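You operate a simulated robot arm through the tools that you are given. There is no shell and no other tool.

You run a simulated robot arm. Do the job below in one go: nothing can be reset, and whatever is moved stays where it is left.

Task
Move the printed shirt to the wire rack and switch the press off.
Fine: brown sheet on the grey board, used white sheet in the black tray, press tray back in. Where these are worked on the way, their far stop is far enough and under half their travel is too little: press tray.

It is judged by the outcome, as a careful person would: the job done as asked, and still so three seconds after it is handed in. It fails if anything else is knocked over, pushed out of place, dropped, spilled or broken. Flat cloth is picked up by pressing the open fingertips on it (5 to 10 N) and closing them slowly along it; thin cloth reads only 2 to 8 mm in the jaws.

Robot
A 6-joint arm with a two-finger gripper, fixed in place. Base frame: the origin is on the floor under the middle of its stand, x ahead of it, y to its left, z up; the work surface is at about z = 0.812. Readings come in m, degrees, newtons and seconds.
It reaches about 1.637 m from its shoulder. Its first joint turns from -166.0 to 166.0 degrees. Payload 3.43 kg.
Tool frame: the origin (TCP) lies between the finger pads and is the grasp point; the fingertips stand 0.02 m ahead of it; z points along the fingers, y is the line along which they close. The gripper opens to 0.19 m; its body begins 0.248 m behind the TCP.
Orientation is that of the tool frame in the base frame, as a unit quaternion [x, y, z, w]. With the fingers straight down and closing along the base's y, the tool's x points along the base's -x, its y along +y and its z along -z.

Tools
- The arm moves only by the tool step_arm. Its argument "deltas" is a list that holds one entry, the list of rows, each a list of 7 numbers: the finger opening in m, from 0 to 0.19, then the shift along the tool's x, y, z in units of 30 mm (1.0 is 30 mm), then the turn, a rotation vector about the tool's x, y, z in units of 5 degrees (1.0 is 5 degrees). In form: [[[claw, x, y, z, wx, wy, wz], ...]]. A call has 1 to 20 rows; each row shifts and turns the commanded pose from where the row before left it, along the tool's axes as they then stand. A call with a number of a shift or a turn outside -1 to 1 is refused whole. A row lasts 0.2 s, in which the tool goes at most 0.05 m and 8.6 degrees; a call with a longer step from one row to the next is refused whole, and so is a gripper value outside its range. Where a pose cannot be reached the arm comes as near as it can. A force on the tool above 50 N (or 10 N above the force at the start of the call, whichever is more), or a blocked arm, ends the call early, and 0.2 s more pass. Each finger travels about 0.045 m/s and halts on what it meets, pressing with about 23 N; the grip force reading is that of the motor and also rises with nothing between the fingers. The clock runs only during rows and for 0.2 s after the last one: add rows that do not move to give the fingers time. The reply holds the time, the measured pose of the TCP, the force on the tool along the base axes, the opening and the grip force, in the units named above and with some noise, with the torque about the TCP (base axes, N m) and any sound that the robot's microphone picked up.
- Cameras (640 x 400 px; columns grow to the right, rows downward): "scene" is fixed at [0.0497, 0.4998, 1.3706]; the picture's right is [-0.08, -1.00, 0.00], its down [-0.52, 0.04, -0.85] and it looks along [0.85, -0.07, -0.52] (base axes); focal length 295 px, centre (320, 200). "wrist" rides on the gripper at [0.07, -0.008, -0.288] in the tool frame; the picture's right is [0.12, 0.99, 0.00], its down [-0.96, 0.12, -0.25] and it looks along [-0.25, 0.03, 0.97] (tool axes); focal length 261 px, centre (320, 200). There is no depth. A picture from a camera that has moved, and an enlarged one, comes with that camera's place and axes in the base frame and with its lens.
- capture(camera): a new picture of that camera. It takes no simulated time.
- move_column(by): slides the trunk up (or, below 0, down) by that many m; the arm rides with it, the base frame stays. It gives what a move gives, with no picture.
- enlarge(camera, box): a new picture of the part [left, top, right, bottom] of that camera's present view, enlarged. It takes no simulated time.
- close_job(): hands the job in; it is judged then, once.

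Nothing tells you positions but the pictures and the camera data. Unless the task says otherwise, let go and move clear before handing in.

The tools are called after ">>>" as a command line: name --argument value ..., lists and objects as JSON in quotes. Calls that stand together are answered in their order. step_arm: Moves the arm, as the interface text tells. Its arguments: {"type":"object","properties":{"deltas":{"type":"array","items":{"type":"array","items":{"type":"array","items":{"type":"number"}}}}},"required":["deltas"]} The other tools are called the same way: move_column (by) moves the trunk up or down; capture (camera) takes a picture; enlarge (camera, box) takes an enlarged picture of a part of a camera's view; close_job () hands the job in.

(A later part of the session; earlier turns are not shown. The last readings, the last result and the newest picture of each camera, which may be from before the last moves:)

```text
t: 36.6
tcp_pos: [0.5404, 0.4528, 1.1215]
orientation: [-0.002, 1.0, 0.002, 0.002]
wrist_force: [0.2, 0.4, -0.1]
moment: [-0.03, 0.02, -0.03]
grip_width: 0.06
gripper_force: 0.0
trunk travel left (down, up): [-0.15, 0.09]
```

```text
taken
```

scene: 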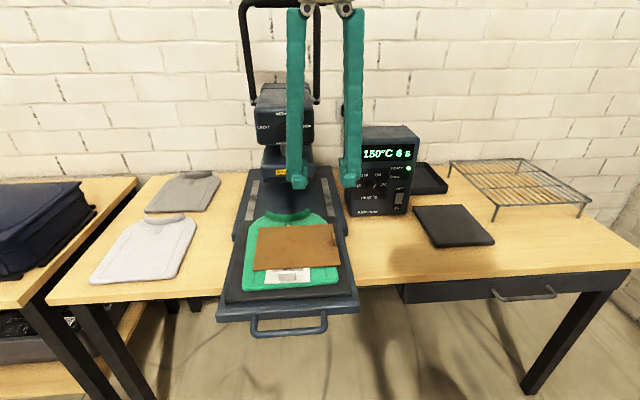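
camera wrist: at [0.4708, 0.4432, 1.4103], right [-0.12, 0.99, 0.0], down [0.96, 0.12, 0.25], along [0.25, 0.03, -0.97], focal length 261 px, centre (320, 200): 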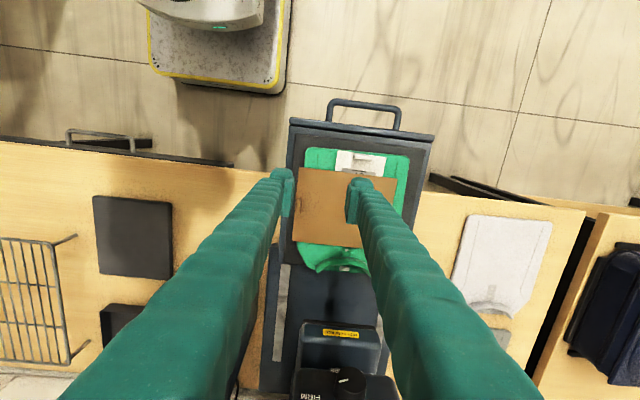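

>>> enlarge --camera "scene" --box '[220, 190, 360, 310]'

>>> enlarge --camera "wrist" --box '[260, 120, 440, 290]'

```text
3.33 times, centred on (290, 250) of scene
camera zoom: at [0.0497, 0.4998, 1.3706], right [-0.08, -1.0, 0.0], down [-0.52, 0.04, -0.85], along [0.85, -0.07, -0.52], focal length 984 px, centre (420, 33)
```

zoom: 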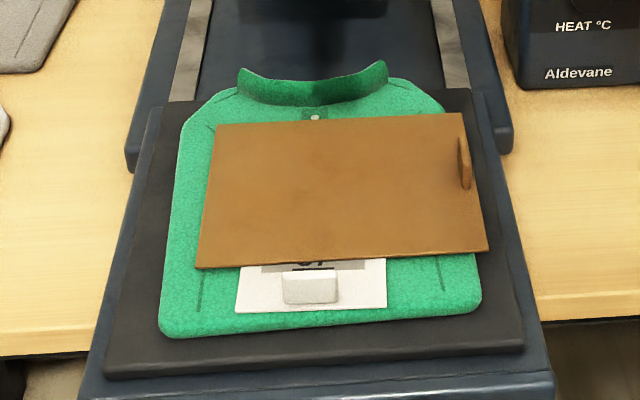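

```text
2.35 times, centred on (350, 205) of wrist
camera zoom: at [0.4708, 0.4432, 1.4103], right [-0.12, 0.99, 0.0], down [0.96, 0.12, 0.25], along [0.25, 0.03, -0.97], focal length 613 px, centre (249, 188)
```

zoom: 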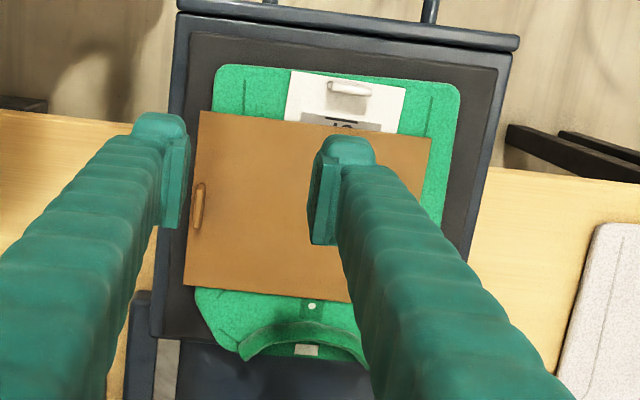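

The brown sheet lies at about x 0.53–0.69, y 0.41–0.61, with its upright tab at about (0.621, 0.419, 0.905). I'll move above the tab and look again before gripping.

>>> step_arm --deltas '[[[0.06, -0.448, -0.188, 0.889, 0, 0, 0], [0.06, -0.448, -0.188, 0.889, 0, 0, 0], [0.06, -0.448, -0.188, 0.889, 0, 0, 0], [0.06, -0.448, -0.188, 0.889, 0, 0, 0], [0.06, -0.448, -0.188, 0.889, 0, 0, 0], [0.06, -0.448, -0.188, 0.889, 0, 0, 0], [0.06, 0, 0, 0, 0, 0, 0]]]'

>>> enlarge --camera "wrist" --box '[260, 120, 400, 260]'

>>> enlarge --camera "scene" --box '[240, 170, 360, 290]'

```text
t: 38.2
tcp_pos: [0.6255, 0.4203, 0.9627]
orientation: [-0.001, 1.0, 0.001, 0.003]
wrist_force: [0.7, -0.2, 0.6]
moment: [-0.01, -0.01, -0.01]
grip_width: 0.06
gripper_force: 0.0
trunk travel left (down, up): [-0.15, 0.09]
```

```text
2.86 times, centred on (330, 190) of wrist
camera zoom: at [0.5542, 0.4111, 1.2502], right [-0.12, 0.99, 0.0], down [0.96, 0.12, 0.25], along [0.25, 0.03, -0.97], focal length 745 px, centre (291, 229)
```

zoom: 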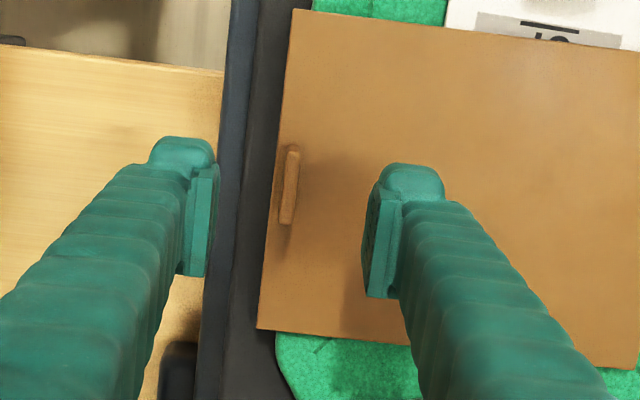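

```text
3.33 times, centred on (300, 230) of scene
camera zoom: at [0.0497, 0.4998, 1.3706], right [-0.08, -1.0, 0.0], down [-0.52, 0.04, -0.85], along [0.85, -0.07, -0.52], focal length 984 px, centre (387, 100)
```

zoom: 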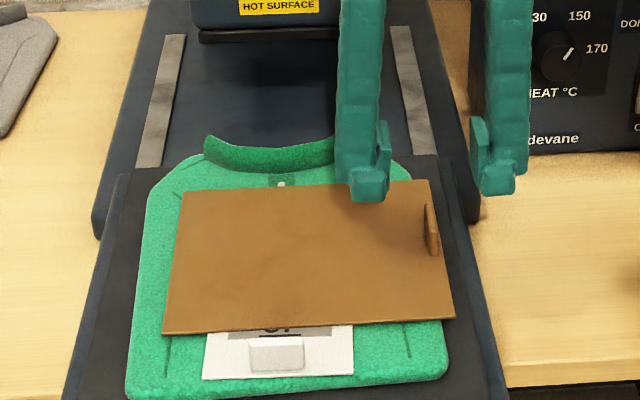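

>>> step_arm --deltas '[[[0.06, 0.13, -0.06, 0.4, 0, 0, 0], [0.06, 0, 0, 0.4, 0, 0, 0], [0.06, 0, 0, 0.3, 0, 0, 0], [0.06, 0, 0, 0.2, 0, 0, 0], [0.06, 0, 0, 0, 0, 0, 0]]]'

>>> enlarge --camera "wrist" --box '[260, 120, 400, 260]'

>>> enlarge --camera "scene" --box '[280, 200, 360, 270]'

```text
t: 39.5
tcp_pos: [0.619, 0.4179, 0.9208]
orientation: [-0.001, 1.0, 0.001, 0.003]
wrist_force: [0.6, -0.2, -0.2]
moment: [-0.03, -0.03, 0.0]
grip_width: 0.06
gripper_force: 0.1
trunk travel left (down, up): [-0.15, 0.09]
```

```text
2.86 times, centred on (330, 190) of wrist
camera zoom: at [0.5493, 0.4082, 1.2088], right [-0.12, 0.99, 0.0], down [0.96, 0.12, 0.25], along [0.25, 0.03, -0.97], focal length 745 px, centre (291, 229)
```

zoom: 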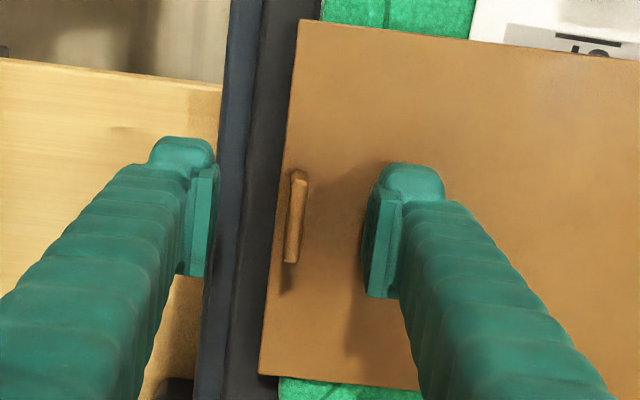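

```text
5.71 times, centred on (320, 235) of scene
camera zoom: at [0.0497, 0.4998, 1.3706], right [-0.08, -1.0, 0.0], down [-0.52, 0.04, -0.85], along [0.85, -0.07, -0.52], focal length 1686 px, centre (320, 0)
```

zoom: 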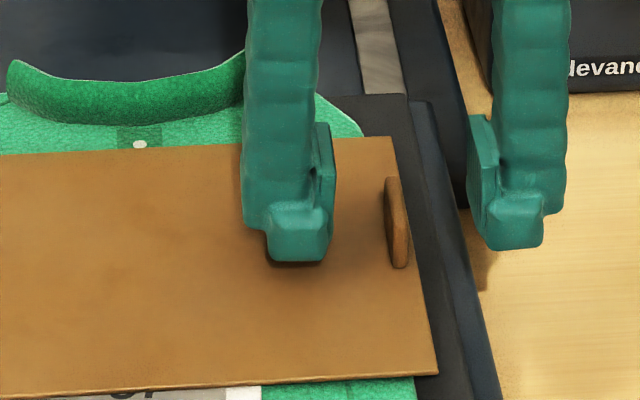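

Well centred on the tab. I'll lower a few mm more and close slowly on it.

>>> step_arm --deltas '[[[0.06, 0, 0, 0.08, 0, 0, 0], [0.06, 0, 0, 0.06, 0, 0, 0], [0.05, 0, 0, 0, 0, 0, 0], [0.04, 0, 0, 0, 0, 0, 0], [0.03, 0, 0, 0, 0, 0, 0], [0.02, 0, 0, 0, 0, 0, 0], [0.01, 0, 0, 0, 0, 0, 0], [0.0, 0, 0, 0, 0, 0, 0], [0.0, 0, 0, 0, 0, 0, 0]]]'

>>> enlarge --camera "wrist" --box '[260, 120, 400, 260]'

>>> enlarge --camera "scene" --box '[240, 190, 360, 290]'

```text
t: 41.5
tcp_pos: [0.6209, 0.4188, 0.9172]
orientation: [-0.001, 1.0, 0.001, 0.004]
wrist_force: [-0.3, 0.0, -0.4]
moment: [0.02, 0.0, 0.01]
grip_width: 0.006
gripper_force: 23.4
trunk travel left (down, up): [-0.15, 0.09]
```

```text
2.86 times, centred on (330, 190) of wrist
camera zoom: at [0.5502, 0.4087, 1.205], right [-0.12, 0.99, 0.0], down [0.96, 0.12, 0.25], along [0.25, 0.03, -0.97], focal length 745 px, centre (291, 229)
```

zoom: 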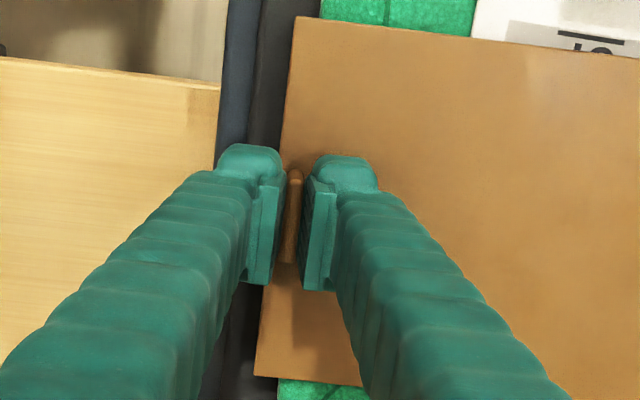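

```text
4.00 times, centred on (300, 240) of scene
camera zoom: at [0.0497, 0.4998, 1.3706], right [-0.08, -1.0, 0.0], down [-0.52, 0.04, -0.85], along [0.85, -0.07, -0.52], focal length 1180 px, centre (400, 40)
```

zoom: 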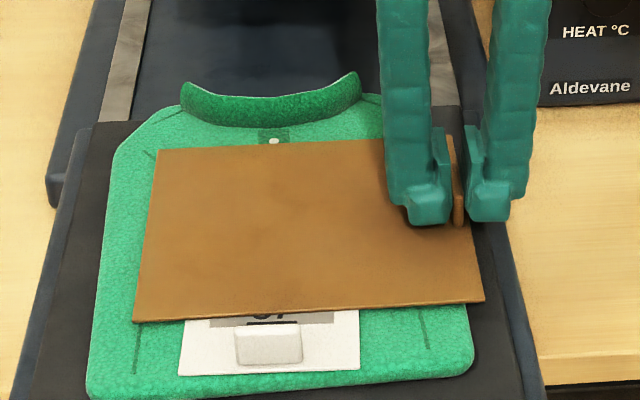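

The tab is held at 6 mm. I'll lift slowly and check that only the brown sheet comes up.

>>> step_arm --deltas '[[[0.0, 0, 0, -0.15, 0, 0, 0], [0.0, 0, 0, -0.2, 0, 0, 0], [0.0, 0, 0, -0.3, 0, 0, 0], [0.0, 0, 0, -0.4, 0, 0, 0], [0.0, 0, 0, -0.5, 0, 0, 0], [0.0, 0, 0, -0.5, 0, 0, 0], [0.0, 0, 0, 0, 0, 0, 0]]]'

>>> capture --camera "wrist"

>>> capture --camera "scene"

```text
t: 43.0
tcp_pos: [0.6205, 0.4145, 0.9788]
orientation: [0.0, 1.0, 0.002, 0.003]
wrist_force: [0.2, -0.2, -0.3]
moment: [-0.03, 0.03, 0.01]
grip_width: 0.0059
gripper_force: 23.0
trunk travel left (down, up): [-0.15, 0.09]
```

```text
taken
camera wrist: at [0.5507, 0.4056, 1.2659], right [-0.12, 0.99, 0.0], down [0.96, 0.12, 0.25], along [0.25, 0.03, -0.97], focal length 261 px, centre (320, 200)
```

wrist: 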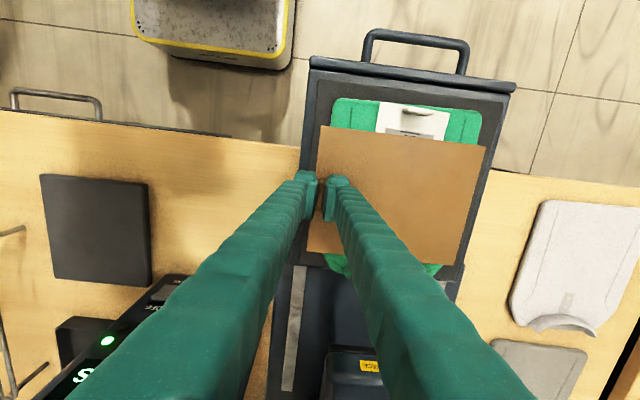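

```text
taken
```

scene: 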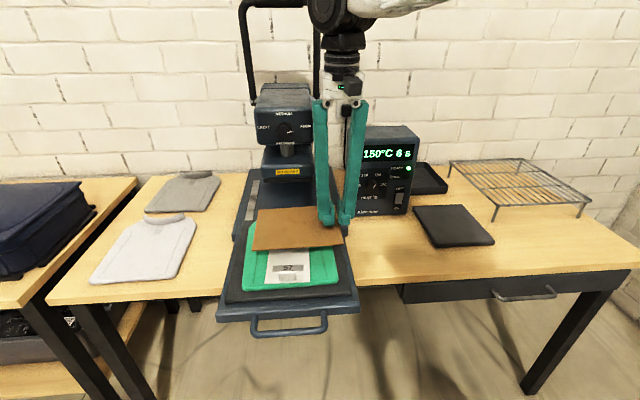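

Only the brown sheet came up; the white sheet (marked "57") stays on the shirt. I'll lift a bit more and carry it sideways in front of the control box towards the grey board.

>>> step_arm --deltas '[[[0.0, 0, 0, -0.8, 0, 0, 0], [0.0, 0, 0, -0.9, 0, 0, 0], [0.0, 0, -0.4, 0, 0, 0, 0], [0.0, 0, -0.8, 0, 0, 0, 0], [0.0, 0, -0.8, 0, 0, 0, 0], [0.0, 0, -0.8, 0, 0, 0, 0], [0.0, 0, -0.8, 0, 0, 0, 0], [0.0, 0, -0.8, 0, 0, 0, 0], [0.0, 0, -0.8, 0, 0, 0, 0], [0.0, 0, -0.8, 0, 0, 0, 0], [0.0, 0, -0.8, 0, 0, 0, 0], [0.0, 0, -0.8, 0, 0, 0, 0], [0.0, 0, -0.8, 0, 0, 0, 0], [0.0, 0, -0.8, 0, 0, 0, 0], [0.0, 0, -0.8, 0, 0, 0, 0], [0.0, 0, -0.8, 0, 0, 0, 0], [0.0, 0, -0.8, 0, 0, 0, 0], [0.0, 0, -0.8, 0, 0, 0, 0], [0.0, 0, -0.4, 0, 0, 0, 0], [0.0, 0, 0, 0, 0, 0, 0]]]'

>>> capture --camera "scene"

```text
t: 47.2
tcp_pos: [0.6203, 0.0328, 1.0285]
orientation: [0.0, 1.0, 0.002, 0.003]
wrist_force: [0.4, 0.4, -0.1]
moment: [-0.04, -0.02, 0.0]
grip_width: 0.0061
gripper_force: 23.1
trunk travel left (down, up): [-0.15, 0.09]
```

```text
taken
```

scene: 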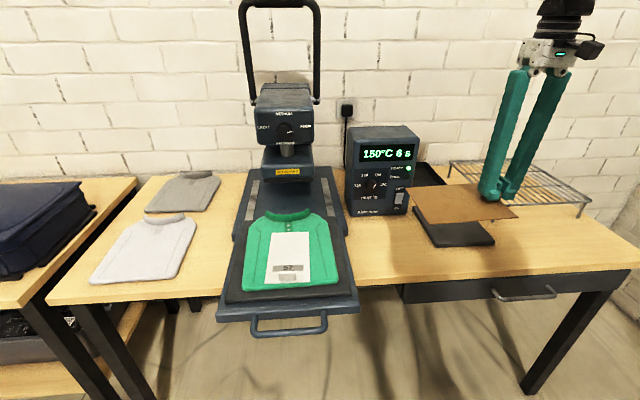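

The sheet hangs steady over the space in front of the board. I'll turn it 90° so its long side matches the board's long side.

>>> step_arm --deltas '[[[0.0, 0, 0, 0, 0, 0, 1], [0.0, 0, 0, 0, 0, 0, 1], [0.0, 0, 0, 0, 0, 0, 1], [0.0, 0, 0, 0, 0, 0, 1], [0.0, 0, 0, 0, 0, 0, 1], [0.0, 0, 0, 0, 0, 0, 1], [0.0, 0, 0, 0, 0, 0, 1], [0.0, 0, 0, 0, 0, 0, 1], [0.0, 0, 0, 0, 0, 0, 1], [0.0, 0, 0, 0, 0, 0, 1], [0.0, 0, 0, 0, 0, 0, 1], [0.0, 0, 0, 0, 0, 0, 1], [0.0, 0, 0, 0, 0, 0, 1], [0.0, 0, 0, 0, 0, 0, 1], [0.0, 0, 0, 0, 0, 0, 1], [0.0, 0, 0, 0, 0, 0, 1], [0.0, 0, 0, 0, 0, 0, 1], [0.0, 0, 0, 0, 0, 0, 1], [0.0, 0, 0, 0, 0, 0, 0]]]'

>>> capture --camera "scene"

>>> capture --camera "wrist"

```text
t: 51.2
tcp_pos: [0.6215, 0.0327, 1.0284]
orientation: [0.706, 0.708, 0.004, 0.0]
wrist_force: [0.3, 0.6, -0.1]
moment: [-0.02, 0.01, -0.03]
grip_width: 0.006
gripper_force: 23.3
trunk travel left (down, up): [-0.15, 0.09]
```

```text
taken
```

scene: 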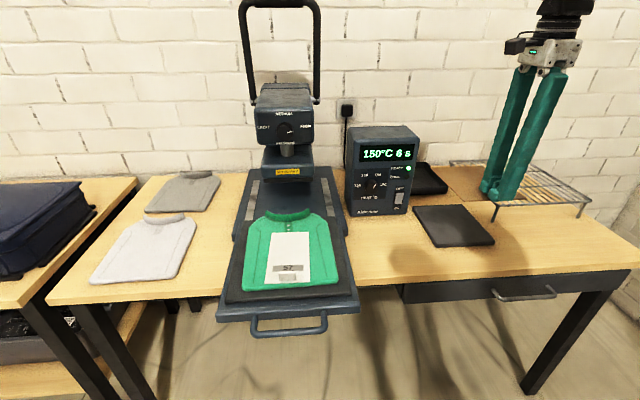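

```text
taken
camera wrist: at [0.6126, 0.102, 1.3168], right [0.99, 0.12, 0.01], down [0.11, -0.96, 0.24], along [0.03, -0.24, -0.97], focal length 261 px, centre (320, 200)
```

wrist: 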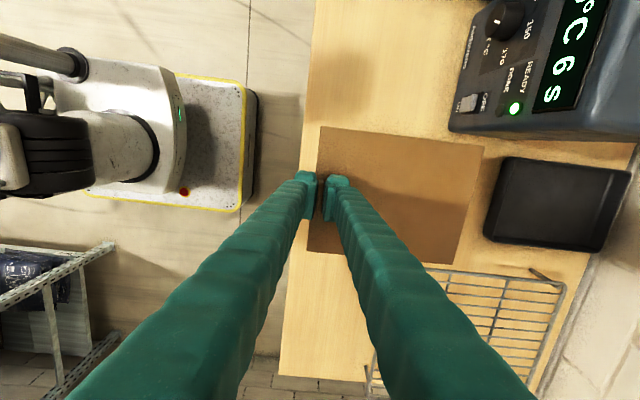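

Now I'll move it over the board (tab at about x 0.683, y 0.029) and lower it most of the way.

>>> step_arm --deltas '[[[0.0, -0.07, 0.7, 0, 0, 0, 0], [0.0, -0.07, 0.7, 0, 0, 0, 0], [0.0, 0, 0.63, 0, 0, 0, 0], [0.0, 0, 0, 0.6, 0, 0, 0], [0.0, 0, 0, 0.8, 0, 0, 0], [0.0, 0, 0, 0.8, 0, 0, 0], [0.0, 0, 0, 0.8, 0, 0, 0], [0.0, 0, 0, 0.8, 0, 0, 0], [0.0, 0, 0, 0.6, 0, 0, 0], [0.0, 0, 0, 0.4, 0, 0, 0], [0.0, 0, 0, 0, 0, 0, 0]]]'

>>> capture --camera "wrist"

>>> enlarge --camera "scene" --box '[390, 170, 530, 270]'

```text
t: 53.6
tcp_pos: [0.6839, 0.0284, 0.8856]
orientation: [0.707, 0.707, 0.002, 0.0]
wrist_force: [0.1, 0.0, 0.0]
moment: [0.0, 0.03, 0.02]
grip_width: 0.0063
gripper_force: 22.8
trunk travel left (down, up): [-0.15, 0.09]
```

```text
taken
camera wrist: at [0.6752, 0.097, 1.1741], right [0.99, 0.12, 0.01], down [0.12, -0.96, 0.24], along [0.03, -0.24, -0.97], focal length 261 px, centre (320, 200)
```

wrist: 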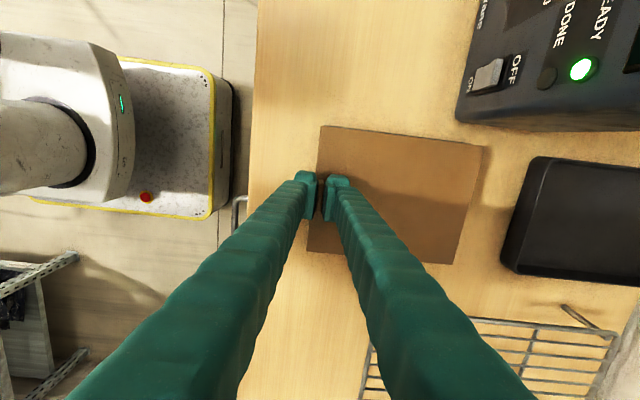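

```text
4.00 times, centred on (460, 220) of scene
camera zoom: at [0.0497, 0.4998, 1.3706], right [-0.08, -1.0, 0.0], down [-0.52, 0.04, -0.85], along [0.85, -0.07, -0.52], focal length 1180 px, centre (-240, 120)
```

zoom: 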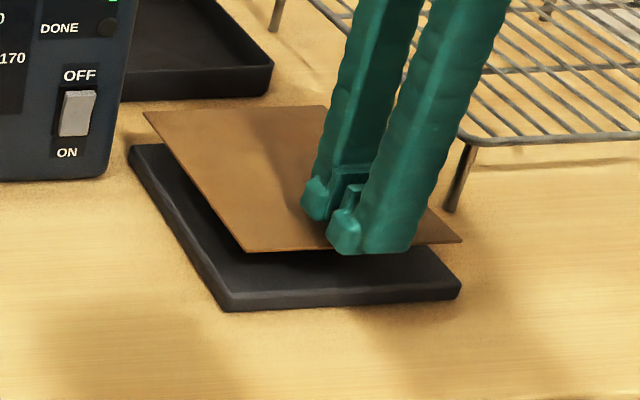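

The sheet lines up with the board within a few mm. I'll lower it gently onto the board.

>>> step_arm --deltas '[[[0.0, 0.08, -0.09, 0.3, 0, 0, 0], [0.0, 0, 0, 0.3, 0, 0, 0], [0.0, 0, 0, 0.2, 0, 0, 0], [0.0, 0, 0, 0.1, 0, 0, 0], [0.0, 0, 0, 0.05, 0, 0, 0], [0.0, 0, 0, 0, 0, 0, 0]]]'

>>> enlarge --camera "scene" --box '[390, 170, 530, 270]'

```text
t: 55.0
tcp_pos: [0.6795, 0.0308, 0.8565]
orientation: [0.706, 0.708, 0.003, 0.0]
wrist_force: [0.8, 0.9, 0.1]
moment: [-0.02, 0.0, 0.01]
grip_width: 0.006
gripper_force: 22.7
trunk travel left (down, up): [-0.15, 0.09]
```

```text
4.00 times, centred on (460, 220) of scene
camera zoom: at [0.0497, 0.4998, 1.3706], right [-0.08, -1.0, 0.0], down [-0.52, 0.04, -0.85], along [0.85, -0.07, -0.52], focal length 1180 px, centre (-240, 120)
```

zoom: 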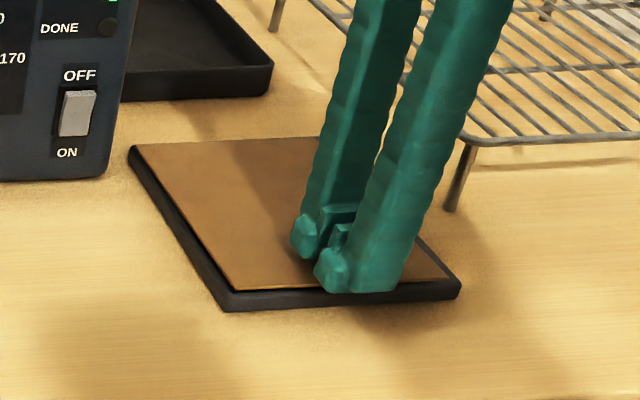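

>>> step_arm --deltas '[[[0.0, 0, 0, 0.04, 0, 0, 0], [0.0, 0, 0, 0.04, 0, 0, 0], [0.0, 0, 0, 0, 0, 0, 0]]]'

>>> step_arm --deltas '[[[0.0, 0, 0, 0.04, 0, 0, 0], [0.0, 0, 0, 0.03, 0, 0, 0], [0.0, 0, 0, 0, 0, 0, 0]]]'

>>> enlarge --camera "scene" --box '[390, 170, 530, 270]'

```text
t: 55.9
tcp_pos: [0.6789, 0.0314, 0.8541]
orientation: [0.707, 0.707, 0.002, 0.0]
wrist_force: [-0.2, -0.9, -0.7]
moment: [0.0, 0.02, -0.01]
grip_width: 0.0061
gripper_force: 22.9
trunk travel left (down, up): [-0.15, 0.09]
```

```text
t: 56.6
tcp_pos: [0.6796, 0.0309, 0.8513]
orientation: [0.706, 0.708, 0.003, 0.001]
wrist_force: [-0.3, -0.3, 0.0]
moment: [-0.03, 0.01, 0.01]
grip_width: 0.006
gripper_force: 23.1
trunk travel left (down, up): [-0.15, 0.09]
```

```text
4.00 times, centred on (460, 220) of scene
camera zoom: at [0.0497, 0.4998, 1.3706], right [-0.08, -1.0, 0.0], down [-0.52, 0.04, -0.85], along [0.85, -0.07, -0.52], focal length 1180 px, centre (-240, 120)
```

zoom: 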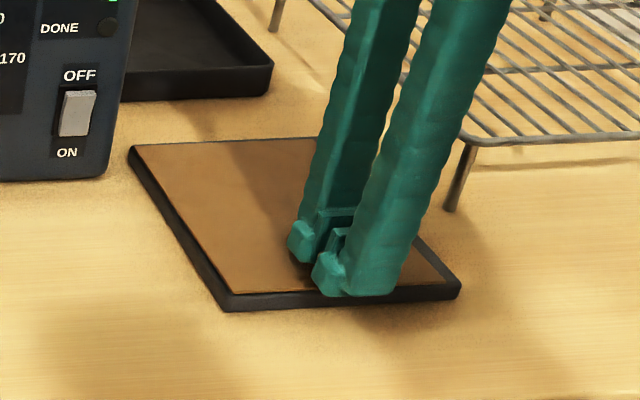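

>>> step_arm --deltas '[[[0.0, 0, 0, 0.04, 0, 0, 0], [0.0, 0, 0, 0, 0, 0, 0]]]'

>>> step_arm --deltas '[[[0.0, 0, 0, 0.04, 0, 0, 0], [0.0, 0, 0, 0, 0, 0, 0]]]'

```text
t: 57.2
tcp_pos: [0.6801, 0.0323, 0.8504]
orientation: [0.706, 0.708, 0.003, 0.001]
wrist_force: [0.9, -0.2, -0.3]
moment: [0.0, 0.04, -0.02]
grip_width: 0.006
gripper_force: 23.2
trunk travel left (down, up): [-0.15, 0.09]
```

```text
t: 57.9
tcp_pos: [0.6808, 0.0317, 0.8515]
orientation: [0.707, 0.708, 0.003, 0.001]
wrist_force: [0.1, -0.1, -0.9]
moment: [0.01, 0.02, -0.03]
grip_width: 0.0061
gripper_force: 22.4
trunk travel left (down, up): [-0.15, 0.09]
```

>>> step_arm --deltas '[[[0.0, 0, 0, 0.05, 0, 0, 0], [0.0, 0, 0, 0, 0, 0, 0]]]'

>>> step_arm --deltas '[[[0.0, 0, 0, 0.05, 0, 0, 0], [0.0, 0, 0, 0, 0, 0, 0]]]'

>>> enlarge --camera "scene" --box '[430, 210, 510, 260]'

```text
t: 58.5
tcp_pos: [0.6804, 0.03, 0.8486]
orientation: [0.706, 0.708, 0.004, 0.0]
wrist_force: [-0.6, -0.3, 0.2]
moment: [-0.03, 0.01, 0.02]
grip_width: 0.006
gripper_force: 22.9
trunk travel left (down, up): [-0.15, 0.09]
```

```text
t: 59.0
tcp_pos: [0.6804, 0.0322, 0.8473]
orientation: [0.706, 0.708, 0.003, 0.0]
wrist_force: [-0.4, 0.2, -0.2]
moment: [-0.02, 0.0, 0.03]
grip_width: 0.0061
gripper_force: 23.5
trunk travel left (down, up): [-0.15, 0.09]
```

```text
8.00 times, centred on (470, 235) of scene
camera zoom: at [0.0497, 0.4998, 1.3706], right [-0.08, -1.0, 0.0], down [-0.52, 0.04, -0.85], along [0.85, -0.07, -0.52], focal length 2361 px, centre (-880, -80)
```

zoom: 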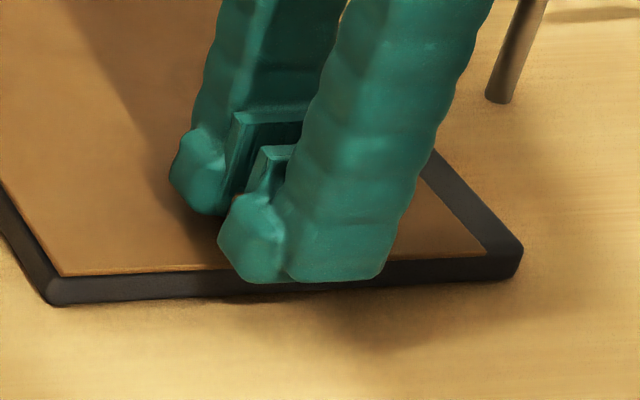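

>>> step_arm --deltas '[[[0.0, 0, 0, 0.05, 0, 0, 0], [0.0, 0, 0, 0, 0, 0, 0]]]'

>>> step_arm --deltas '[[[0.0, 0, 0, 0.05, 0, 0, 0], [0.0, 0, 0, 0, 0, 0, 0]]]'

>>> enlarge --camera "scene" --box '[430, 210, 510, 260]'

```text
t: 59.6
tcp_pos: [0.6798, 0.0324, 0.8459]
orientation: [0.706, 0.708, 0.003, 0.001]
wrist_force: [0.9, 0.3, 8.8]
moment: [-0.64, -0.03, 0.05]
grip_width: 0.0057
gripper_force: 23.3
trunk travel left (down, up): [-0.15, 0.09]
```

```text
t: 60.2
tcp_pos: [0.6796, 0.0317, 0.8451]
orientation: [0.707, 0.707, 0.003, 0.001]
wrist_force: [3.5, 0.9, 18.5]
moment: [0.01, -0.01, 0.03]
grip_width: 0.0059
gripper_force: 23.2
trunk travel left (down, up): [-0.15, 0.09]
```

```text
8.00 times, centred on (470, 235) of scene
camera zoom: at [0.0497, 0.4998, 1.3706], right [-0.08, -1.0, 0.0], down [-0.52, 0.04, -0.85], along [0.85, -0.07, -0.52], focal length 2361 px, centre (-880, -80)
```

zoom: 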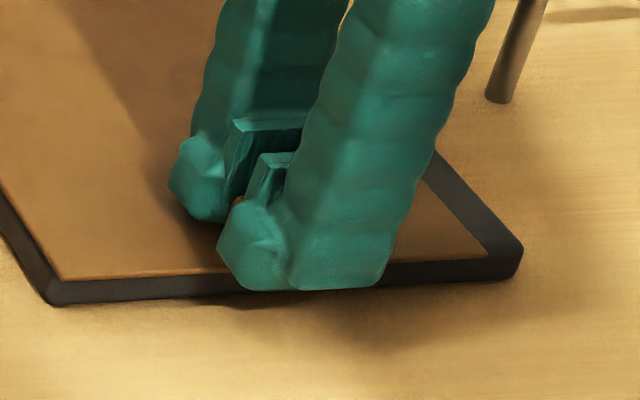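

The sheet is pressed on the board. I'll back off slightly, open, and lift away.

>>> step_arm --deltas '[[[0.0, 0, 0, -0.06, 0, 0, 0], [0.0, 0, 0, 0, 0, 0, 0], [0.01, 0, 0, 0, 0, 0, 0], [0.02, 0, 0, 0, 0, 0, 0], [0.03, 0, 0, 0, 0, 0, 0], [0.04, 0, 0, 0, 0, 0, 0], [0.04, 0, 0, -0.1, 0, 0, 0], [0.04, 0, 0, -0.3, 0, 0, 0], [0.04, 0, 0, -0.6, 0, 0, 0], [0.04, 0, 0, -1, 0, 0, 0], [0.04, 0, 0, -1, 0, 0, 0], [0.04, 0, 0, -1, 0, 0, 0], [0.04, 0, 0, -1, 0, 0, 0], [0.04, 0, 0, 0, 0, 0, 0]]]'

>>> capture --camera "scene"

>>> capture --camera "wrist"

```text
t: 63.2
tcp_pos: [0.6796, 0.0332, 0.9945]
orientation: [0.706, 0.708, 0.004, 0.0]
wrist_force: [0.1, 0.6, 1.4]
moment: [0.0, 0.02, 0.0]
grip_width: 0.0401
gripper_force: 0.0
trunk travel left (down, up): [-0.15, 0.09]
```

```text
taken
```

scene: 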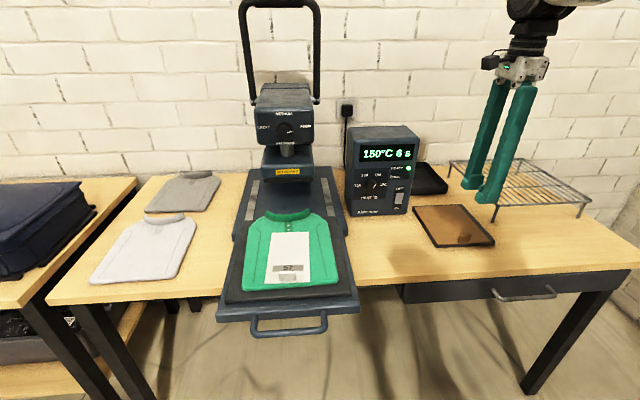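

```text
taken
camera wrist: at [0.6709, 0.1026, 1.2837], right [0.99, 0.12, 0.01], down [0.12, -0.96, 0.24], along [0.03, -0.24, -0.97], focal length 261 px, centre (320, 200)
```

wrist: 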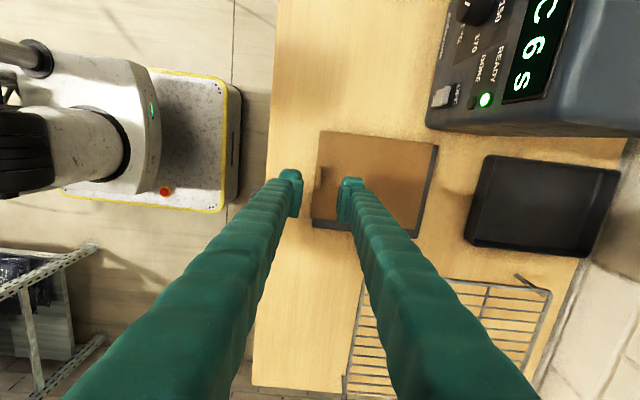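

The brown sheet lies squarely on the grey board. Next is the white sheet, whose tab sits at its near edge; the gripper's current orientation suits it. I'll zoom in on it.

>>> enlarge --camera "scene" --box '[220, 200, 360, 320]'

>>> enlarge --camera "scene" --box '[255, 220, 325, 290]'

```text
3.33 times, centred on (290, 260) of scene
camera zoom: at [0.0497, 0.4998, 1.3706], right [-0.08, -1.0, 0.0], down [-0.52, 0.04, -0.85], along [0.85, -0.07, -0.52], focal length 984 px, centre (420, 0)
```

zoom: 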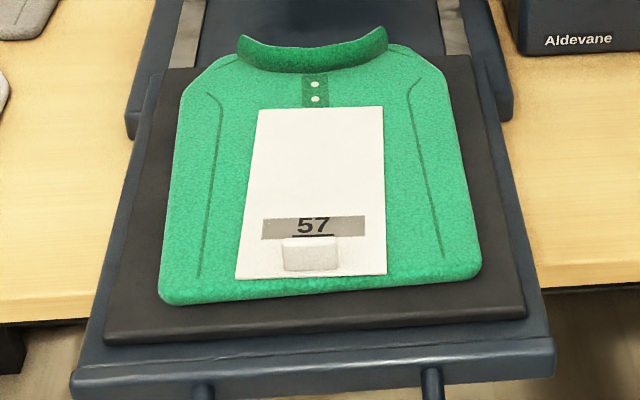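

```text
5.71 times, centred on (290, 255) of scene
camera zoom: at [0.0497, 0.4998, 1.3706], right [-0.08, -1.0, 0.0], down [-0.52, 0.04, -0.85], along [0.85, -0.07, -0.52], focal length 1686 px, centre (491, -114)
```

zoom: 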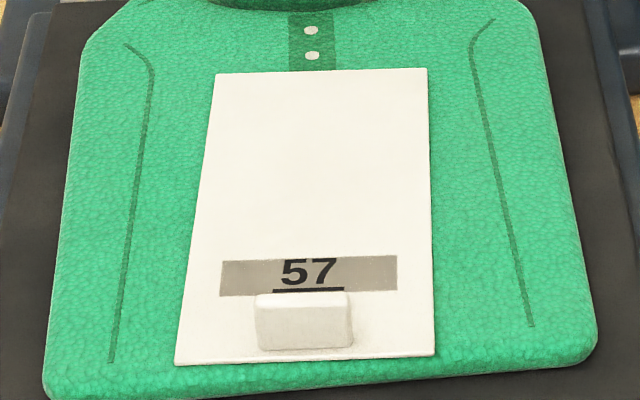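

The white sheet's tab is about 36 mm wide along y and stands near (0.507, 0.532), roughly 25 mm tall. I'll travel back above it, keeping this orientation.

>>> step_arm --deltas '[[[0.04, 0.9, -0.3, -0.5, 0, 0, 0], [0.04, 0.98, -0.34, -0.5, 0, 0, 0], [0.04, 0.98, -0.34, 0, 0, 0, 0], [0.04, 0.98, -0.34, 0, 0, 0, 0], [0.04, 0.98, -0.34, 0, 0, 0, 0], [0.04, 0.98, -0.34, 0, 0, 0, 0], [0.04, 0.98, -0.34, 0, 0, 0, 0], [0.04, 0.98, -0.34, 0, 0, 0, 0], [0.04, 0.98, -0.34, 0, 0, 0, 0], [0.04, 0.98, -0.34, 0, 0, 0, 0], [0.04, 0.98, -0.34, 0, 0, 0, 0], [0.04, 0.98, -0.34, 0, 0, 0, 0], [0.04, 0.98, -0.34, 0, 0, 0, 0], [0.04, 0.98, -0.34, 0, 0, 0, 0], [0.04, 0.98, -0.34, 0, 0, 0, 0], [0.04, 0.98, -0.34, 0, 0, 0, 0], [0.04, 0.98, -0.34, 0, 0, 0, 0], [0.04, 0, 0, 0, 0, 0, 0]]]'

>>> capture --camera "wrist"

>>> enlarge --camera "wrist" --box '[270, 110, 430, 260]'

```text
t: 67.0
tcp_pos: [0.5082, 0.5287, 1.0251]
orientation: [0.706, 0.708, 0.004, 0.001]
wrist_force: [0.4, 0.1, -0.4]
moment: [0.0, 0.03, 0.02]
grip_width: 0.0402
gripper_force: 0.0
trunk travel left (down, up): [-0.15, 0.09]
```

```text
taken
camera wrist: at [0.4997, 0.5973, 1.3142], right [0.99, 0.12, 0.01], down [0.12, -0.96, 0.25], along [0.03, -0.24, -0.97], focal length 261 px, centre (320, 200)
```

wrist: 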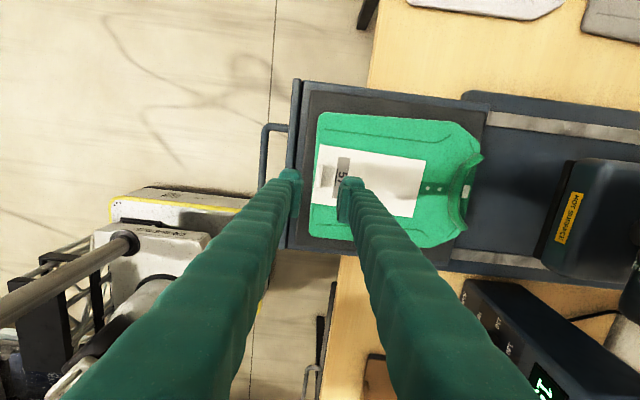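

```text
2.67 times, centred on (350, 185) of wrist
camera zoom: at [0.4997, 0.5973, 1.3142], right [0.99, 0.12, 0.01], down [0.12, -0.96, 0.25], along [0.03, -0.24, -0.97], focal length 695 px, centre (240, 240)
```

zoom: 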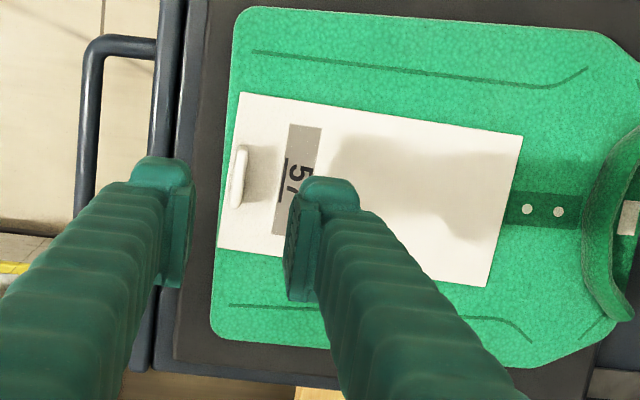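

>>> step_arm --deltas '[[[0.04, 0.1, -0.04, 0.7, 0, 0, 0], [0.04, 0.1, -0.03, 0.7, 0, 0, 0], [0.04, 0, 0, 0.7, 0, 0, 0], [0.04, 0, 0, 0.5, 0, 0, 0], [0.04, 0, 0, 0.4, 0, 0, 0], [0.04, 0, 0, 0, 0, 0, 0]]]'

>>> enlarge --camera "wrist" --box '[270, 110, 430, 260]'

>>> enlarge --camera "scene" --box '[230, 200, 350, 310]'

```text
t: 68.5
tcp_pos: [0.506, 0.5345, 0.9376]
orientation: [0.706, 0.708, 0.002, 0.001]
wrist_force: [0.2, -1.0, -0.3]
moment: [0.01, 0.0, 0.0]
grip_width: 0.0399
gripper_force: 0.0
trunk travel left (down, up): [-0.15, 0.09]
```

```text
2.67 times, centred on (350, 185) of wrist
camera zoom: at [0.4979, 0.6037, 1.2249], right [0.99, 0.12, 0.01], down [0.12, -0.96, 0.24], along [0.03, -0.24, -0.97], focal length 695 px, centre (240, 240)
```

zoom: 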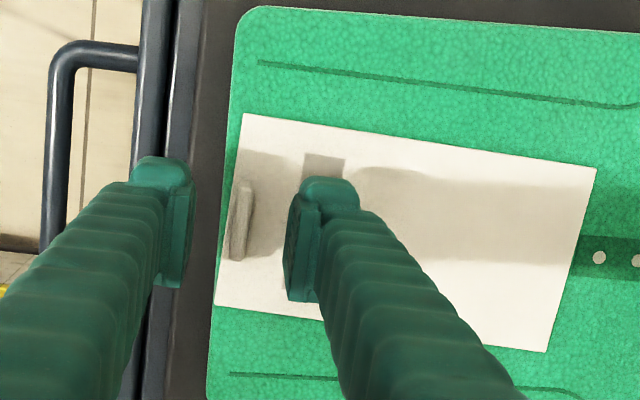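

```text
3.64 times, centred on (290, 255) of scene
camera zoom: at [0.0497, 0.4998, 1.3706], right [-0.08, -1.0, 0.0], down [-0.52, 0.04, -0.85], along [0.85, -0.07, -0.52], focal length 1073 px, centre (429, 0)
```

zoom: 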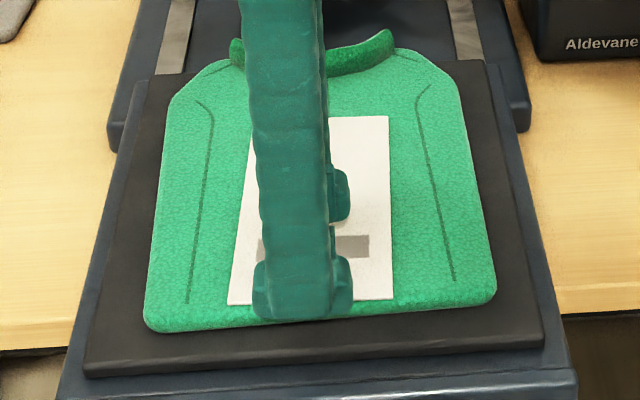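

The tab sits centred between the fingers. I'll lower the last ~2 cm and close slowly.

>>> step_arm --deltas '[[[0.04, 0, 0.03, 0.25, 0, 0, 0], [0.04, 0, 0, 0.2, 0, 0, 0], [0.04, 0, 0, 0.15, 0, 0, 0], [0.04, 0, 0, 0.1, 0, 0, 0], [0.03, 0, 0, 0, 0, 0, 0], [0.02, 0, 0, 0, 0, 0, 0], [0.01, 0, 0, 0, 0, 0, 0], [0.0, 0, 0, 0, 0, 0, 0], [0.0, 0, 0, 0, 0, 0, 0]]]'

>>> enlarge --camera "wrist" --box '[270, 110, 430, 260]'

>>> enlarge --camera "scene" --box '[230, 200, 350, 310]'

```text
t: 70.5
tcp_pos: [0.5063, 0.5335, 0.9154]
orientation: [0.707, 0.707, 0.003, 0.001]
wrist_force: [-0.4, -0.5, 0.2]
moment: [-0.01, 0.0, -0.02]
grip_width: 0.0063
gripper_force: 23.0
trunk travel left (down, up): [-0.15, 0.09]
```

```text
2.67 times, centred on (350, 185) of wrist
camera zoom: at [0.4983, 0.6028, 1.2036], right [0.99, 0.12, 0.01], down [0.12, -0.96, 0.24], along [0.03, -0.24, -0.97], focal length 695 px, centre (240, 240)
```

zoom: 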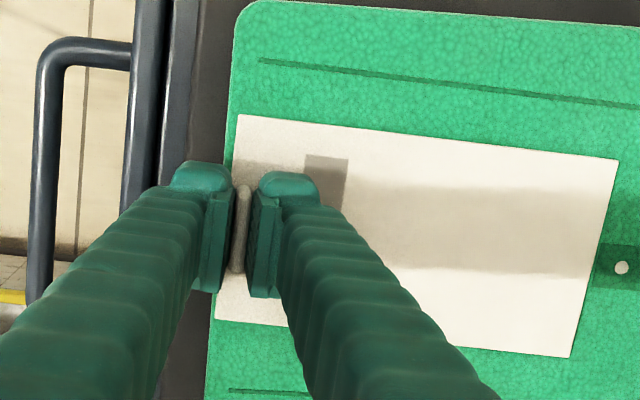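

```text
3.64 times, centred on (290, 255) of scene
camera zoom: at [0.0497, 0.4998, 1.3706], right [-0.08, -1.0, 0.0], down [-0.52, 0.04, -0.85], along [0.85, -0.07, -0.52], focal length 1073 px, centre (429, 0)
```

zoom: 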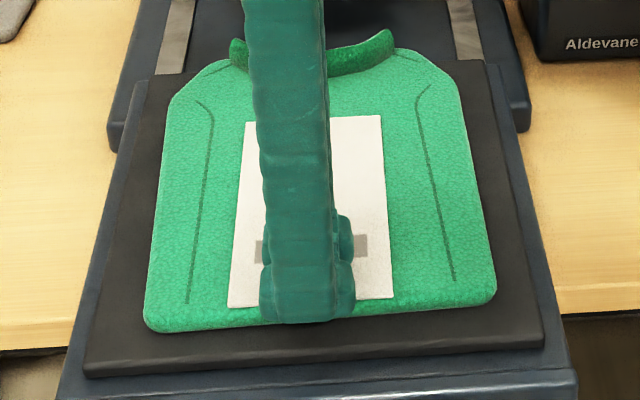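

The tab is held at 6.3 mm. I'll lift slowly and check that the sheet separates from the shirt.

>>> step_arm --deltas '[[[0.0, 0, 0, -0.1, 0, 0, 0], [0.0, 0, 0, -0.15, 0, 0, 0], [0.0, 0, 0, -0.2, 0, 0, 0], [0.0, 0, 0, -0.3, 0, 0, 0], [0.0, 0, 0, -0.4, 0, 0, 0], [0.0, 0, 0, -0.5, 0, 0, 0], [0.0, 0, 0, -0.5, 0, 0, 0], [0.0, 0, 0, 0, 0, 0, 0]]]'

>>> capture --camera "scene"

>>> enlarge --camera "scene" --box '[220, 190, 360, 310]'

```text
t: 72.2
tcp_pos: [0.5052, 0.5348, 0.9788]
orientation: [0.706, 0.708, 0.003, 0.0]
wrist_force: [-0.4, 0.2, -0.3]
moment: [0.02, 0.03, -0.06]
grip_width: 0.0059
gripper_force: 23.0
trunk travel left (down, up): [-0.15, 0.09]
```

```text
taken
```

scene: 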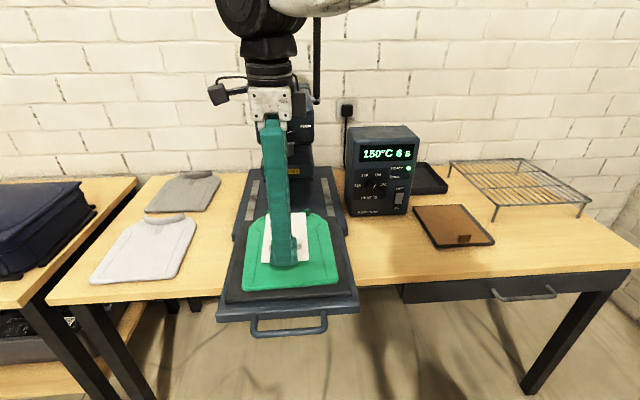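

```text
3.33 times, centred on (290, 250) of scene
camera zoom: at [0.0497, 0.4998, 1.3706], right [-0.08, -1.0, 0.0], down [-0.52, 0.04, -0.85], along [0.85, -0.07, -0.52], focal length 984 px, centre (420, 33)
```

zoom: 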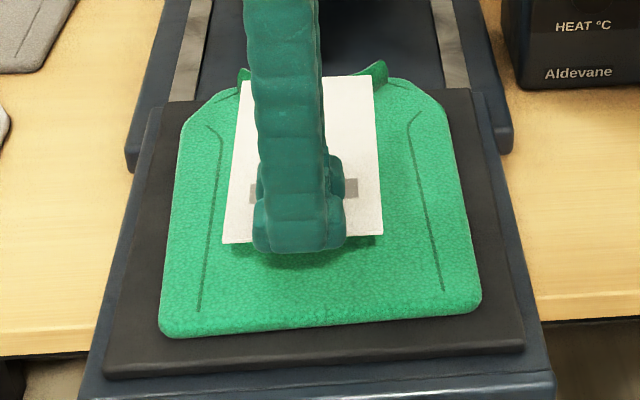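

The white sheet came away cleanly. I'll carry it past the front of the control box and stop in front of the black tray.

>>> step_arm --deltas '[[[0.0, 0, 0, -0.7, 0, 0, 0], [0.0, -0.5, 0.1, -0.7, 0, 0, 0], [0.0, -0.95, 0.18, 0, 0, 0, 0], [0.0, -0.95, 0.18, 0, 0, 0, 0], [0.0, -0.95, 0.18, 0, 0, 0, 0], [0.0, -0.95, 0.18, 0, 0, 0, 0], [0.0, -0.95, 0.18, 0, 0, 0, 0], [0.0, -0.95, 0.18, 0, 0, 0, 0], [0.0, -0.95, 0.18, 0, 0, 0, 0], [0.0, -0.95, 0.18, 0, 0, 0, 0], [0.0, -0.95, 0.18, 0, 0, 0, 0], [0.0, -0.95, 0.18, 0, 0, 0, 0], [0.0, -0.95, 0.18, 0, 0, 0, 0], [0.0, -0.95, 0.18, 0, 0, 0, 0], [0.0, -0.95, 0.18, 0, 0, 0, 0], [0.0, -0.95, 0.18, 0, 0, 0, 0], [0.0, -0.95, 0.18, 0, 0, 0, 0], [0.0, -0.95, 0.18, 0, 0, 0, 0], [0.0, -0.95, 0.18, 0, 0, 0, 0], [0.0, 0, 0, 0, 0, 0, 0]]]'

>>> capture --camera "wrist"

>>> capture --camera "scene"

>>> enlarge --camera "scene" --box '[220, 190, 360, 310]'

```text
t: 76.5
tcp_pos: [0.5996, 0.0336, 1.0202]
orientation: [0.706, 0.708, 0.003, 0.001]
wrist_force: [0.1, 0.4, -0.5]
moment: [-0.01, 0.03, -0.01]
grip_width: 0.0059
gripper_force: 23.0
trunk travel left (down, up): [-0.15, 0.09]
```

```text
taken
camera wrist: at [0.5922, 0.1042, 1.3074], right [0.99, 0.12, 0.01], down [0.12, -0.96, 0.24], along [0.03, -0.24, -0.97], focal length 261 px, centre (320, 200)
```

wrist: 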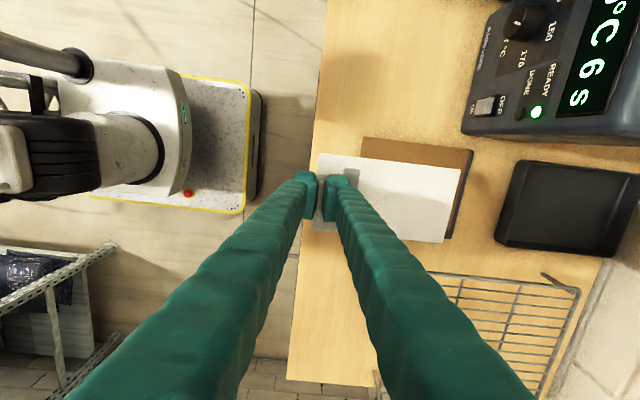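

```text
taken
```

scene: 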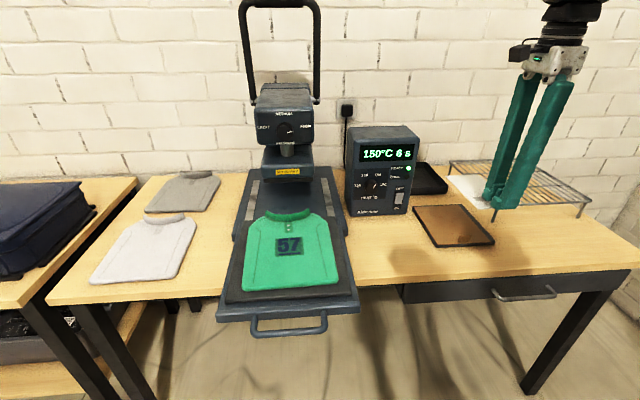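

```text
3.33 times, centred on (290, 250) of scene
camera zoom: at [0.0497, 0.4998, 1.3706], right [-0.08, -1.0, 0.0], down [-0.52, 0.04, -0.85], along [0.85, -0.07, -0.52], focal length 984 px, centre (420, 33)
```

zoom: 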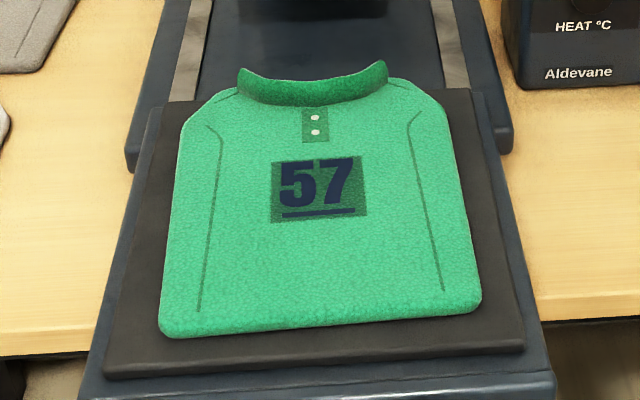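

Peeling the sheet reveals the navy "57" on the shirt, so it's the printed one. I'll move the white sheet forward towards the black tray and check alignment.

>>> step_arm --deltas '[[[0.0, -0.04, 0.9, 0, 0, 0, 0], [0.0, -0.04, 0.9, 0, 0, 0, 0], [0.0, -0.04, 0.9, 0, 0, 0, 0], [0.0, -0.04, 0.9, 0, 0, 0, 0], [0.0, -0.04, 0.9, 0, 0, 0, 0], [0.0, -0.04, 0.9, 0, 0, 0, 0], [0.0, -0.04, 0.9, 0, 0, 0, 0], [0.0, -0.04, 0.9, 0, 0, 0, 0], [0.0, -0.04, 0.9, 0, 0, 0, 0], [0.0, -0.04, 0.9, 0, 0, 0, 0], [0.0, 0, 0.9, 0, 0, 0, 0], [0.0, 0, 0.9, 0, 0, 0, 0], [0.0, 0, 0, 0, 0, 0, 0]]]'

>>> capture --camera "wrist"

>>> enlarge --camera "scene" --box '[380, 100, 540, 220]'

```text
t: 79.2
tcp_pos: [0.9255, 0.0228, 1.0207]
orientation: [0.707, 0.707, 0.003, 0.0]
wrist_force: [0.3, 0.6, -0.4]
moment: [-0.03, 0.02, 0.02]
grip_width: 0.0058
gripper_force: 23.0
trunk travel left (down, up): [-0.15, 0.09]
```

```text
taken
camera wrist: at [0.9173, 0.0917, 1.3087], right [0.99, 0.12, 0.0], down [0.12, -0.96, 0.24], along [0.03, -0.24, -0.97], focal length 261 px, centre (320, 200)
```

wrist: 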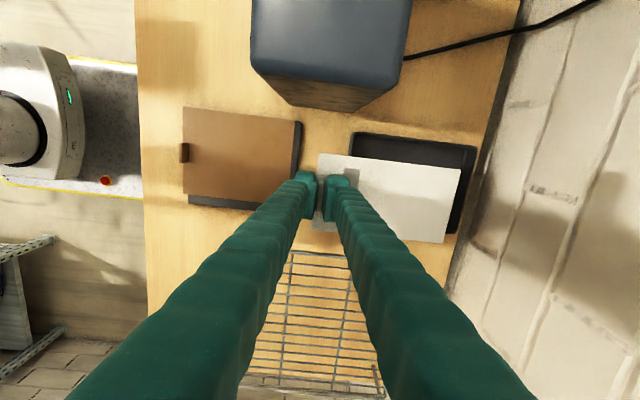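

```text
3.33 times, centred on (460, 160) of scene
camera zoom: at [0.0497, 0.4998, 1.3706], right [-0.08, -1.0, 0.0], down [-0.52, 0.04, -0.85], along [0.85, -0.07, -0.52], focal length 984 px, centre (-147, 333)
```

zoom: 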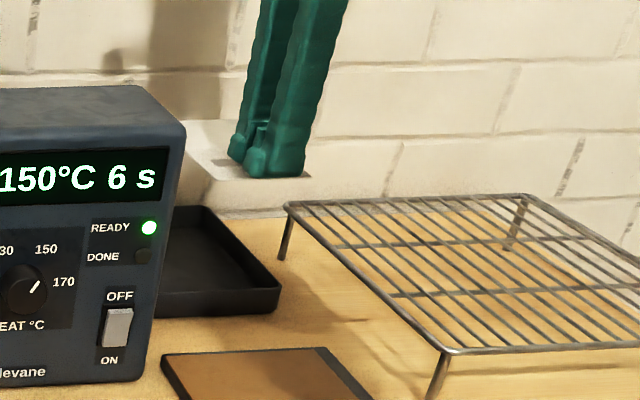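

The tray's rim is at x 0.971–1.192, y −0.055–0.103, and the near rim would block the finger if I lowered the sheet flat. I'll tilt it 8° so its far end meets the tray floor first, then bring it lower.

>>> step_arm --deltas '[[[0.0, 0, 0.7, 0, 0, 0, 0], [0.0, 0, 0.7, 0, 0, 0, 0], [0.0, 0, 0.7, 0, 0, 0, 0], [0.0, 0, 0.7, 0, 0, 0, 0], [0.0, 0, 0, 0, 0.8, 0, 0], [0.0, 0, 0, 0, 0.8, 0, 0], [0.0, 0, 0, 0, 0, 0, 0], [0.0, 0, 0.1126, 0.802, 0, 0, 0], [0.0, 0, 0.1126, 0.802, 0, 0, 0], [0.0, 0, 0.1126, 0.802, 0, 0, 0], [0.0, 0, 0.1126, 0.802, 0, 0, 0], [0.0, 0, 0.07, 0.5, 0, 0, 0], [0.0, 0, 0, 0, 0, 0, 0]]]'

>>> capture --camera "wrist"

>>> enlarge --camera "scene" --box '[380, 100, 540, 220]'

```text
t: 82.0
tcp_pos: [1.0095, 0.0247, 0.9089]
orientation: [0.704, 0.707, -0.046, -0.049]
wrist_force: [-0.3, 0.9, -0.2]
moment: [-0.01, 0.05, 0.02]
grip_width: 0.0058
gripper_force: 23.4
trunk travel left (down, up): [-0.15, 0.09]
```

```text
taken
camera wrist: at [1.0412, 0.0936, 1.196], right [0.98, 0.12, -0.13], down [0.15, -0.96, 0.23], along [-0.1, -0.24, -0.96], focal length 261 px, centre (320, 200)
```

wrist: 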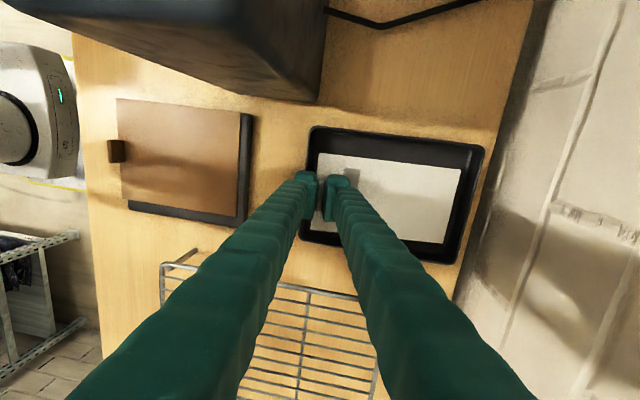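

```text
3.33 times, centred on (460, 160) of scene
camera zoom: at [0.0497, 0.4998, 1.3706], right [-0.08, -1.0, 0.0], down [-0.52, 0.04, -0.85], along [0.85, -0.07, -0.52], focal length 984 px, centre (-147, 333)
```

zoom: 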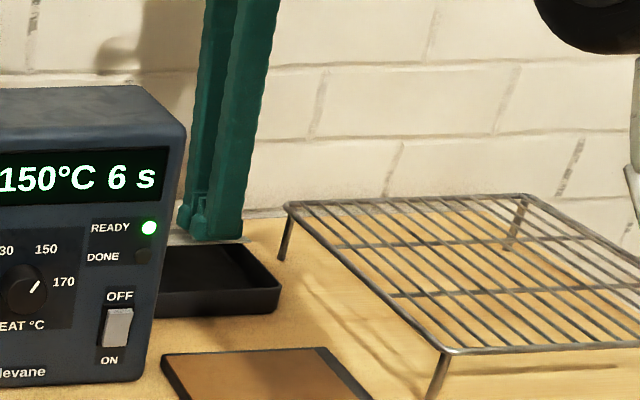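

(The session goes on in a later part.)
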